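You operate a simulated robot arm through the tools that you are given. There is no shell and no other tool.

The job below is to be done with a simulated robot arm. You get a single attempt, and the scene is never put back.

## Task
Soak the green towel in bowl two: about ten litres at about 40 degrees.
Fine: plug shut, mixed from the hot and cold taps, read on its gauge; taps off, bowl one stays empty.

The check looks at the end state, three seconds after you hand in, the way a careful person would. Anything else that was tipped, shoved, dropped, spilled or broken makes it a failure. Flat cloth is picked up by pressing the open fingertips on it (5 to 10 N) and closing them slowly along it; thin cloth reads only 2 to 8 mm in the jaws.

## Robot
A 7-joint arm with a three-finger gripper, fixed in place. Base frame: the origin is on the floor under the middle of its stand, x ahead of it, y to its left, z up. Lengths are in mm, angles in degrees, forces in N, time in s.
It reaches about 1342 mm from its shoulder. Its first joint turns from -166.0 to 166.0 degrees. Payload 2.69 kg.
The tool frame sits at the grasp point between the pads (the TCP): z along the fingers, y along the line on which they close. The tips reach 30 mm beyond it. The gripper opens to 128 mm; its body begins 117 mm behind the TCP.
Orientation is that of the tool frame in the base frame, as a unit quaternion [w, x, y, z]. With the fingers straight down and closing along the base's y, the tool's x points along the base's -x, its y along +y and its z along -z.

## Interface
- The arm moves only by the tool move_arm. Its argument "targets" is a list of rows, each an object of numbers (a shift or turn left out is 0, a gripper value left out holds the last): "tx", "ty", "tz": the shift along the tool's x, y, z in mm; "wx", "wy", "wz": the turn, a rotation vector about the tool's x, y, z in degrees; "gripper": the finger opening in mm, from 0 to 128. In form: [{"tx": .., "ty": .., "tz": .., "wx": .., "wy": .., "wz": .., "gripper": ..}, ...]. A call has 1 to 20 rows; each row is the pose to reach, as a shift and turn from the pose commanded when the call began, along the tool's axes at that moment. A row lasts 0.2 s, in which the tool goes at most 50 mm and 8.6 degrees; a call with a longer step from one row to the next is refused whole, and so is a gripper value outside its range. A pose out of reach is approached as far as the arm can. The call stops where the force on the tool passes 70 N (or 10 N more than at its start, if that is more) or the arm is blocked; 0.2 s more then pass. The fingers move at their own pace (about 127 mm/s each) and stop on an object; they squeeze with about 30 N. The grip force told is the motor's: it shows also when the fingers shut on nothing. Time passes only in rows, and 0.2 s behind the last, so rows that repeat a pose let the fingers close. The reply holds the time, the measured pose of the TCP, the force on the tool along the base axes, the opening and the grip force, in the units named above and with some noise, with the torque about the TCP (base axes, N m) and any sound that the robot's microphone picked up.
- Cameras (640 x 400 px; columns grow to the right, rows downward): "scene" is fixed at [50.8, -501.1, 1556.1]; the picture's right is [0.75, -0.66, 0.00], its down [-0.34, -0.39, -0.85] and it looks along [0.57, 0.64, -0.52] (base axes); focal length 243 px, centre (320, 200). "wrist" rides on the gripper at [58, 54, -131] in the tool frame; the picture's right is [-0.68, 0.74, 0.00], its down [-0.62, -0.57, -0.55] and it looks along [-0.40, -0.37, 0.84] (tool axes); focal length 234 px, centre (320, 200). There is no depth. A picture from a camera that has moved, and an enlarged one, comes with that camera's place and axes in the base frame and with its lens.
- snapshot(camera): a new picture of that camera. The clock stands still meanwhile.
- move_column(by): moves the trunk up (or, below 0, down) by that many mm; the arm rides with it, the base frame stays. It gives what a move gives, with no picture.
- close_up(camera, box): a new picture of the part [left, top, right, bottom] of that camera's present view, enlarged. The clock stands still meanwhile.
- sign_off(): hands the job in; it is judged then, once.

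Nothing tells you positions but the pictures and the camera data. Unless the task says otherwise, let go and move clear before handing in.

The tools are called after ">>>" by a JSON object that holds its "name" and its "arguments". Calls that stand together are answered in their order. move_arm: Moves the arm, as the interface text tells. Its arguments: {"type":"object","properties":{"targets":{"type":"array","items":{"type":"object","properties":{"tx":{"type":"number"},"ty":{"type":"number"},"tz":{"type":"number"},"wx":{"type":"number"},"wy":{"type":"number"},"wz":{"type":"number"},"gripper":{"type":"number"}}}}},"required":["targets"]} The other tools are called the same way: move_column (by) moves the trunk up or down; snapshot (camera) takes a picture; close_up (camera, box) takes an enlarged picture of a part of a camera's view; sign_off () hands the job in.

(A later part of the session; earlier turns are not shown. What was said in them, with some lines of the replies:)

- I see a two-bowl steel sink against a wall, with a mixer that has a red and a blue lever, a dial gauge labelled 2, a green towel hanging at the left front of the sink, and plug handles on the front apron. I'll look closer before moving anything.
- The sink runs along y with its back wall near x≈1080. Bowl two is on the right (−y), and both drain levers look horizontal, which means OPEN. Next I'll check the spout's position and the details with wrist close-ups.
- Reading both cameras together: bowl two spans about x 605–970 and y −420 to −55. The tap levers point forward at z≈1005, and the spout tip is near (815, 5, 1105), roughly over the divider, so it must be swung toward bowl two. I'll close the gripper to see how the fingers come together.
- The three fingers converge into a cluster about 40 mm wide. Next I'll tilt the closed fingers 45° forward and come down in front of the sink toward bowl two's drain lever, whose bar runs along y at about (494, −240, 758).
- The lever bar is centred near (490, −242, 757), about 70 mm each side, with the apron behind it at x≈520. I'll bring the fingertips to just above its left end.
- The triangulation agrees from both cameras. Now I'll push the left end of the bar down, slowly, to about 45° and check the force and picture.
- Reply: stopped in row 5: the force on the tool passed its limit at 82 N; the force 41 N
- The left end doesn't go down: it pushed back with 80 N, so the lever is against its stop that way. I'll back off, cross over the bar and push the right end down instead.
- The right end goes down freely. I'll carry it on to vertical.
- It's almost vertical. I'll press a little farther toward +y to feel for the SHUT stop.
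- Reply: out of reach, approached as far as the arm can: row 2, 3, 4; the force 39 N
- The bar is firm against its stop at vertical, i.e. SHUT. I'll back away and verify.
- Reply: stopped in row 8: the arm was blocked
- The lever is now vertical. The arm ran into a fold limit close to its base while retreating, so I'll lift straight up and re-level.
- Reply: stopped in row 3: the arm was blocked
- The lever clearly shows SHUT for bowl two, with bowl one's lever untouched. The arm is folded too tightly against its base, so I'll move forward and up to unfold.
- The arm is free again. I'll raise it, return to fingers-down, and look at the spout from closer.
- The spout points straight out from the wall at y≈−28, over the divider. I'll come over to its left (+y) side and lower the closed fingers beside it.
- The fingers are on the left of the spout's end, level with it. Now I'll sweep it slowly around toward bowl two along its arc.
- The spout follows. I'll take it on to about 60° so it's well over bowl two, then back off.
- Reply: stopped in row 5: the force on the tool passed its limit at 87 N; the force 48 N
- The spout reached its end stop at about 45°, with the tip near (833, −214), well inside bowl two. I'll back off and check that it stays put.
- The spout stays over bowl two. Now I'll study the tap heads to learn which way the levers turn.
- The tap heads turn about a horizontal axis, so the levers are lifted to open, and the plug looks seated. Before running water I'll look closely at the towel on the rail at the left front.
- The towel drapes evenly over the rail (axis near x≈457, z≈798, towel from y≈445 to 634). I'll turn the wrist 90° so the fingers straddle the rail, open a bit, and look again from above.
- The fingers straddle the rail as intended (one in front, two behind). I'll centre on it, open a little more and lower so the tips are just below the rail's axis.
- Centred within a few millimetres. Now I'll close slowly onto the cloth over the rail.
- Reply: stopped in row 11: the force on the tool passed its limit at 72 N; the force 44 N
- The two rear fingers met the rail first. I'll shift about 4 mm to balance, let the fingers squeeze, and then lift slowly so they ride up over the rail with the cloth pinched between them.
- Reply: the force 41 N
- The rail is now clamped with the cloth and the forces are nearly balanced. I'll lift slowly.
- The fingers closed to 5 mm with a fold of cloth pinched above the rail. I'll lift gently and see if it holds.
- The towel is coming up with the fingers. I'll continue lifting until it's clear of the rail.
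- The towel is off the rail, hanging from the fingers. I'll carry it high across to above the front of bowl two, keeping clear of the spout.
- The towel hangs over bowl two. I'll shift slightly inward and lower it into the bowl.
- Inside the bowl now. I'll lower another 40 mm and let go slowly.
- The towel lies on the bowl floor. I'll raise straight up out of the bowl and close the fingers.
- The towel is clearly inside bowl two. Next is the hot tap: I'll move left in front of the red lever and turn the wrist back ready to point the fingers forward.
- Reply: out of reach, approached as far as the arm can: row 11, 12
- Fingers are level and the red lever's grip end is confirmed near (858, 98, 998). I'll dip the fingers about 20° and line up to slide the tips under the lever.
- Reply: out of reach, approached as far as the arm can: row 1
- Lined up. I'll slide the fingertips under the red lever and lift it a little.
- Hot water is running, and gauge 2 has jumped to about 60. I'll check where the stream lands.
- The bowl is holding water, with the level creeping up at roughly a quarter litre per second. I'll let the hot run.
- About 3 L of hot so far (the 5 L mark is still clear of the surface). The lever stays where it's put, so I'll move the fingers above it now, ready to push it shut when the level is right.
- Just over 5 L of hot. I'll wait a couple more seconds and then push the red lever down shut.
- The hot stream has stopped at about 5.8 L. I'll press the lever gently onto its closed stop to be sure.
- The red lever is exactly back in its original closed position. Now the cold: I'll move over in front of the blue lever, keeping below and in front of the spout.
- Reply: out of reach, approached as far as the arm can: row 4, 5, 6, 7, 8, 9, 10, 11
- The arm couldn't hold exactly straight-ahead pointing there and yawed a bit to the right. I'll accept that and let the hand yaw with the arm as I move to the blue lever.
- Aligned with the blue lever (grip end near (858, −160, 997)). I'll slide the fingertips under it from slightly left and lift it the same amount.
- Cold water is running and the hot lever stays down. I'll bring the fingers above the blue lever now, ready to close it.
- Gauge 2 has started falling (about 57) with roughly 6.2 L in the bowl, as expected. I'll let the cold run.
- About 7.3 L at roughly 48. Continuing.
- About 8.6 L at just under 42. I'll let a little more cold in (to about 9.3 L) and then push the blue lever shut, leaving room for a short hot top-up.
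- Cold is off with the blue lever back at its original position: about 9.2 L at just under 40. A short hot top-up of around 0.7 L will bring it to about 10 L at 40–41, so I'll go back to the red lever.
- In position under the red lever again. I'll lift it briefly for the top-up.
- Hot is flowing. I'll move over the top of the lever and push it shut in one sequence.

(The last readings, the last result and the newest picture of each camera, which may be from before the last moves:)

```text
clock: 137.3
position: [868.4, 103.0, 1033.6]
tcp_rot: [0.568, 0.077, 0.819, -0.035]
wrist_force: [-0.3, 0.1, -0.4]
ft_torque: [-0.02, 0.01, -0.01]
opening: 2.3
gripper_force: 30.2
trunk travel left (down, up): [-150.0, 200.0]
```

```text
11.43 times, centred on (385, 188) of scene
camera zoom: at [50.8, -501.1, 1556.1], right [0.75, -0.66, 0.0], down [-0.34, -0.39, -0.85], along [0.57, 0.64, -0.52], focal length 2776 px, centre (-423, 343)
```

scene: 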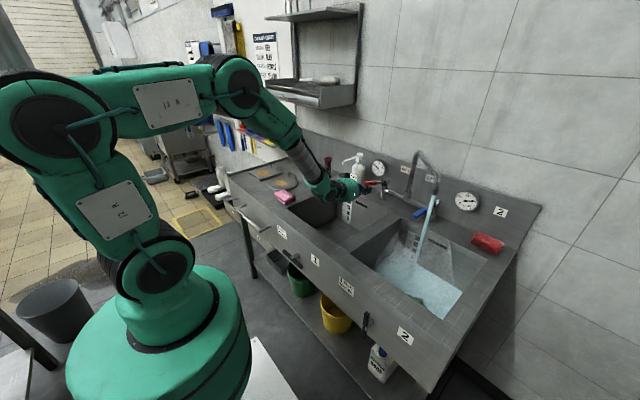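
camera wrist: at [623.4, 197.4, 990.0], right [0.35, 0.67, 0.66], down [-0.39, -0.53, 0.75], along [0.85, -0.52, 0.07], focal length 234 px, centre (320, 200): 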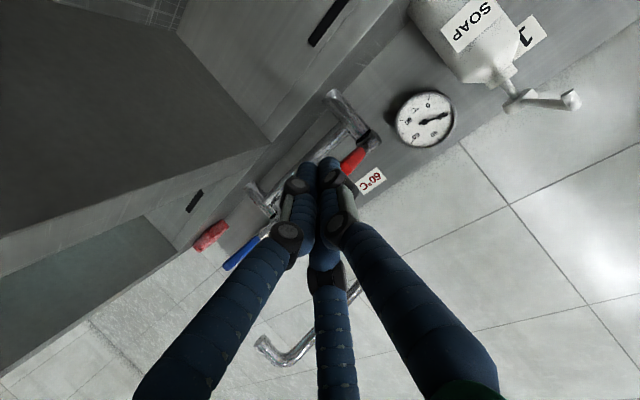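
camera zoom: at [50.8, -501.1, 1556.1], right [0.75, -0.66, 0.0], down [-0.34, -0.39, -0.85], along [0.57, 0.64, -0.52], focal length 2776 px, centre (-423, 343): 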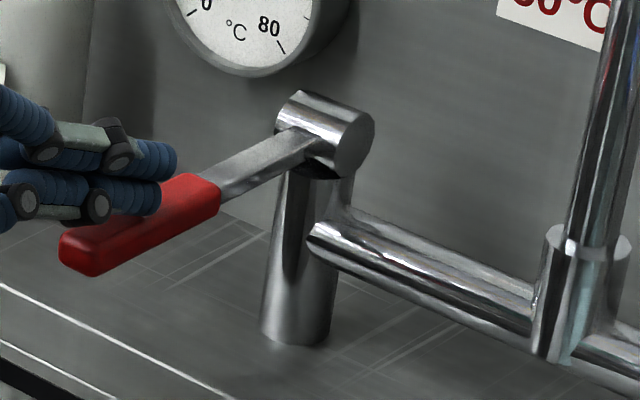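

>>> {"name": "close_up", "arguments": {"camera": "scene", "box": [405, 228, 425, 258]}}

>>> {"name": "close_up", "arguments": {"camera": "scene", "box": [350, 190, 510, 320]}}

```text
13.33 times, centred on (415, 243) of scene
camera zoom: at [50.8, -501.1, 1556.1], right [0.75, -0.66, 0.0], down [-0.34, -0.39, -0.85], along [0.57, 0.64, -0.52], focal length 3238 px, centre (-947, -373)
```

zoom: 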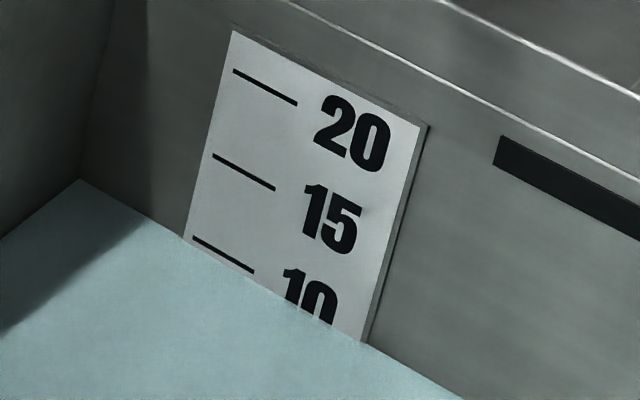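

```text
3.08 times, centred on (430, 255) of scene
camera zoom: at [50.8, -501.1, 1556.1], right [0.75, -0.66, 0.0], down [-0.34, -0.39, -0.85], along [0.57, 0.64, -0.52], focal length 747 px, centre (-18, 31)
```

zoom: 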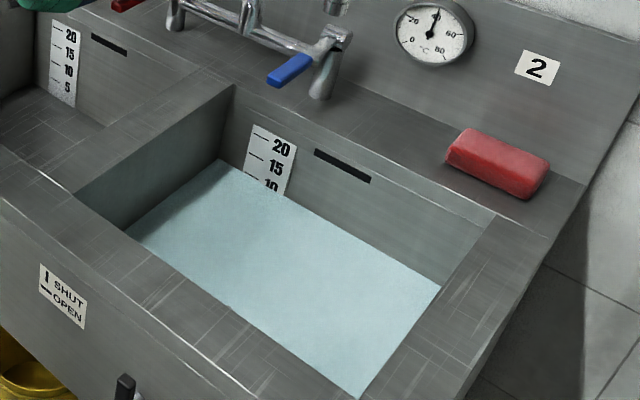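

The level sits about 0.3 L below the 10 mark, so roughly 9.7 L. Gauge 2 reads 40–41, both levers are at their closed positions and no water is running. I'll back the arm away and check everything from above.

>>> {"name": "move_arm", "arguments": {"targets": [{"tx": -6, "tz": -35, "gripper": 0}, {"tx": -8, "ty": 0, "tz": -70}, {"tx": -23, "ty": -6, "tz": -106}, {"tx": -38, "ty": -11, "tz": -142}, {"tx": -52, "ty": -17, "tz": -178}, {"tx": -67, "ty": -22, "tz": -214}, {"tx": -81, "ty": -28, "tz": -250}, {"tx": -96, "ty": -33, "tz": -286}, {"tx": -110.6, "ty": -38.5, "tz": -323}, {"tx": -110.6, "ty": -38.5, "tz": -323}]}}

```text
clock: 139.5
position: [599.5, 104.5, 1248.3]
tcp_rot: [0.569, 0.078, 0.818, -0.035]
wrist_force: [-0.2, -0.5, 0.1]
ft_torque: [0.02, 0.05, 0.05]
opening: 1.9
gripper_force: 30.0
trunk travel left (down, up): [-150.0, 200.0]
```

>>> {"name": "move_arm", "arguments": {"targets": [{"tx": -14.6, "ty": -33.9, "tz": -7, "wx": -0.44, "wy": 6.93, "wz": -0.94, "gripper": 0}, {"tx": -29.2, "ty": -67.8, "tz": -14.1, "wx": -0.88, "wy": 13.86, "wz": -1.88}, {"tx": -43.9, "ty": -101.7, "tz": -21.2, "wx": -1.32, "wy": 20.8, "wz": -2.82}, {"tx": -58.5, "ty": -135.6, "tz": -28.2, "wx": -1.76, "wy": 27.7, "wz": -3.76}, {"tx": -73.1, "ty": -169.5, "tz": -35.2, "wx": -2.2, "wy": 34.65, "wz": -4.7}, {"tx": -87.7, "ty": -203.3, "tz": -42.3, "wx": -2.64, "wy": 41.6, "wz": -5.64}, {"tx": -102.3, "ty": -237.2, "tz": -49.4, "wx": -3.1, "wy": 48.5, "wz": -6.6}, {"tx": -117, "ty": -271.1, "tz": -56.4, "wx": -3.5, "wy": 55.4, "wz": -7.5}, {"tx": -131.6, "ty": -305, "tz": -63.5, "wx": -4, "wy": 62.4, "wz": -8.5}, {"tx": -146.2, "ty": -338.9, "tz": -70.5, "wx": -4.4, "wy": 69.3, "wz": -9.4}, {"tx": -146.2, "ty": -338.9, "tz": -70.5, "wx": -4.4, "wy": 69.3, "wz": -9.4}]}}

>>> {"name": "snapshot", "arguments": {"camera": "scene"}}

>>> {"name": "snapshot", "arguments": {"camera": "wrist"}}

>>> {"name": "close_up", "arguments": {"camera": "scene", "box": [446, 184, 486, 218]}}

>>> {"name": "close_up", "arguments": {"camera": "scene", "box": [405, 228, 425, 258]}}

```text
clock: 141.9
position: [530.8, -234.3, 1400.9]
tcp_rot: [0.0, 0.0, 1.0, 0.0]
wrist_force: [0.3, 0.3, -0.5]
ft_torque: [0.08, 0.1, 0.01]
opening: 2.1
gripper_force: 30.3
trunk travel left (down, up): [-150.0, 200.0]
```

```text
taken
```

scene: 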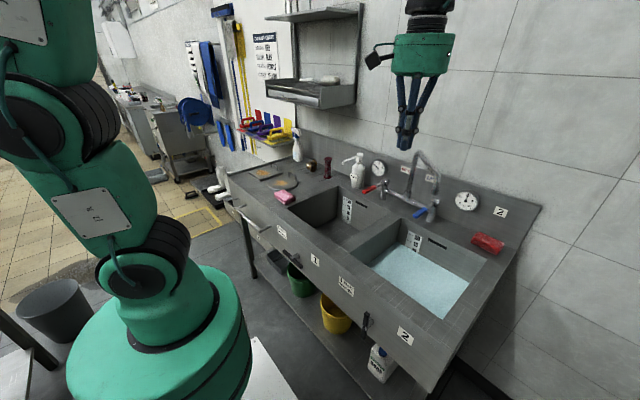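

```text
taken
camera wrist: at [472.0, -181.7, 1531.2], right [0.68, 0.74, 0.0], down [0.62, -0.57, 0.55], along [0.4, -0.37, -0.84], focal length 234 px, centre (320, 200)
```

wrist: 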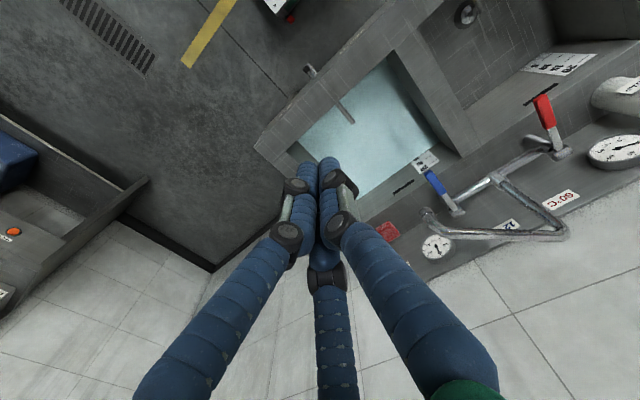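

```text
11.76 times, centred on (466, 201) of scene
camera zoom: at [50.8, -501.1, 1556.1], right [0.75, -0.66, 0.0], down [-0.34, -0.39, -0.85], along [0.57, 0.64, -0.52], focal length 2857 px, centre (-1398, 188)
```

zoom: 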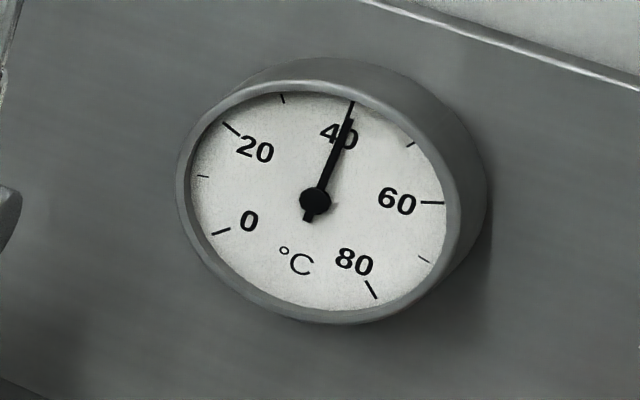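

```text
13.33 times, centred on (415, 243) of scene
camera zoom: at [50.8, -501.1, 1556.1], right [0.75, -0.66, 0.0], down [-0.34, -0.39, -0.85], along [0.57, 0.64, -0.52], focal length 3238 px, centre (-947, -373)
```

zoom: 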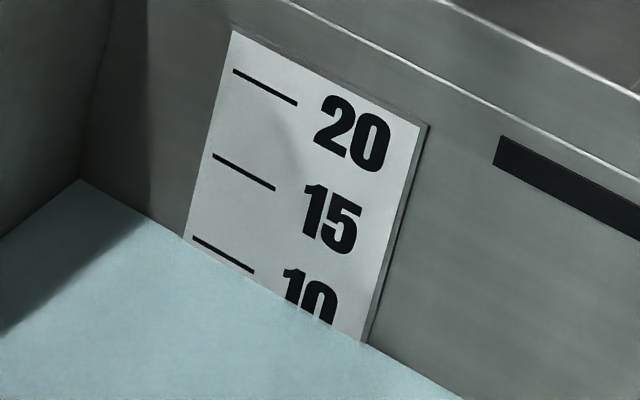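

>>> {"name": "close_up", "arguments": {"camera": "wrist", "box": [250, 40, 480, 240]}}

>>> {"name": "close_up", "arguments": {"camera": "scene", "box": [360, 220, 500, 330]}}

>>> {"name": "close_up", "arguments": {"camera": "scene", "box": [220, 150, 400, 290]}}

>>> {"name": "close_up", "arguments": {"camera": "scene", "box": [260, 240, 440, 390]}}

```text
2.00 times, centred on (365, 140) of wrist
camera zoom: at [472.0, -181.7, 1531.2], right [0.68, 0.74, 0.0], down [0.62, -0.57, 0.55], along [0.4, -0.37, -0.84], focal length 468 px, centre (230, 320)
```

zoom: 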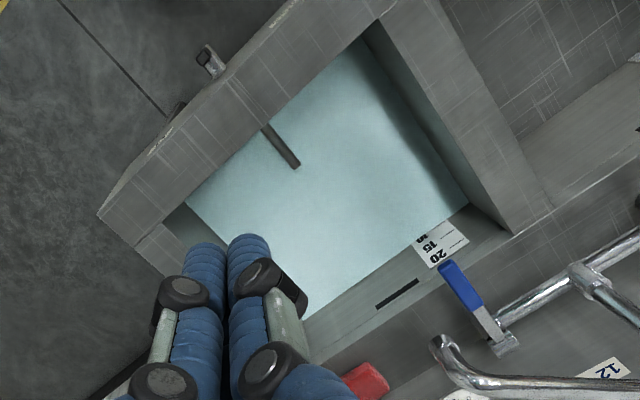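

```text
3.64 times, centred on (430, 275) of scene
camera zoom: at [50.8, -501.1, 1556.1], right [0.75, -0.66, 0.0], down [-0.34, -0.39, -0.85], along [0.57, 0.64, -0.52], focal length 883 px, centre (-80, -73)
```

zoom: 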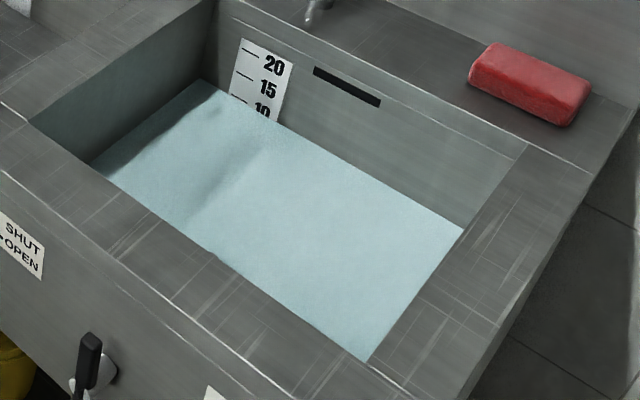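

```text
2.86 times, centred on (310, 220) of scene
camera zoom: at [50.8, -501.1, 1556.1], right [0.75, -0.66, 0.0], down [-0.34, -0.39, -0.85], along [0.57, 0.64, -0.52], focal length 694 px, centre (349, 143)
```

zoom: 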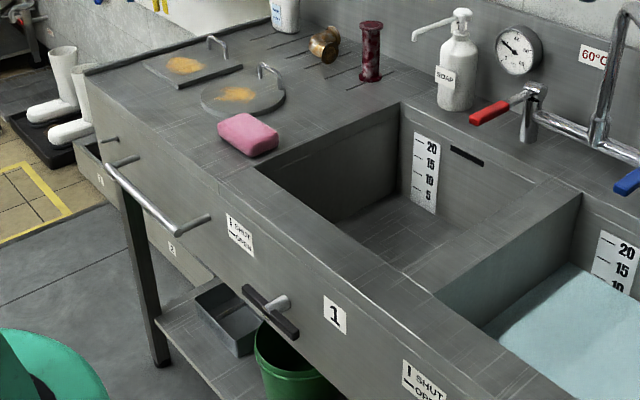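

```text
2.67 times, centred on (350, 315) of scene
camera zoom: at [50.8, -501.1, 1556.1], right [0.75, -0.66, 0.0], down [-0.34, -0.39, -0.85], along [0.57, 0.64, -0.52], focal length 648 px, centre (240, -107)
```

zoom: 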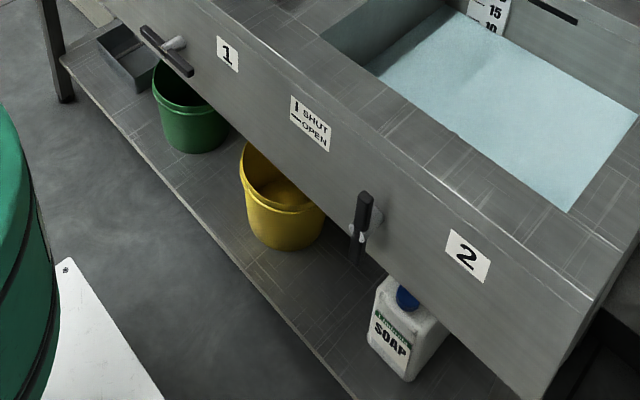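

The final check looks right:
- **Bowl two:** the level is steady at about 9.7 L, gauge 2 reads 40–41, and the drain lever is at SHUT.
- **Taps:** both levers are down and no water is running.
- **Bowl one:** it's empty and its drain lever is untouched.
- **Towel:** it was laid on the bowl two floor and is now under water. The water is opaque, so I can't see it directly, but the rail is bare and the gripper is empty.

The arm is clear, so I'm handing in.

>>> {"name": "sign_off", "arguments": {}}

```text
The job is handed in.
```

I've handed the job in. The green towel is in bowl two under about 9.7 litres of water, with its gauge reading 40–41 °C.

- **Water level:** it sits just below the 10 mark, about 0.3 litres short. It held steady between two checks about five seconds apart.
- **Mix:** I ran about 5.8 litres of hot, then cold to about 9.2 litres, then a short hot top-up.
- **Plug and taps:** bowl two's drain lever is at SHUT. Both taps are off with their levers back where they started.
- **Bowl one:** it's empty and its drain lever was not touched.
- **Towel:** I laid it on the floor of bowl two before filling. The water is opaque, so I could not see it afterwards, but the rail is bare and the gripper is empty.

The spout was over the divider at the start, so I swung it to its stop over bowl two and left it there. I saw nothing spilled, tipped or out of place in the last pictures.
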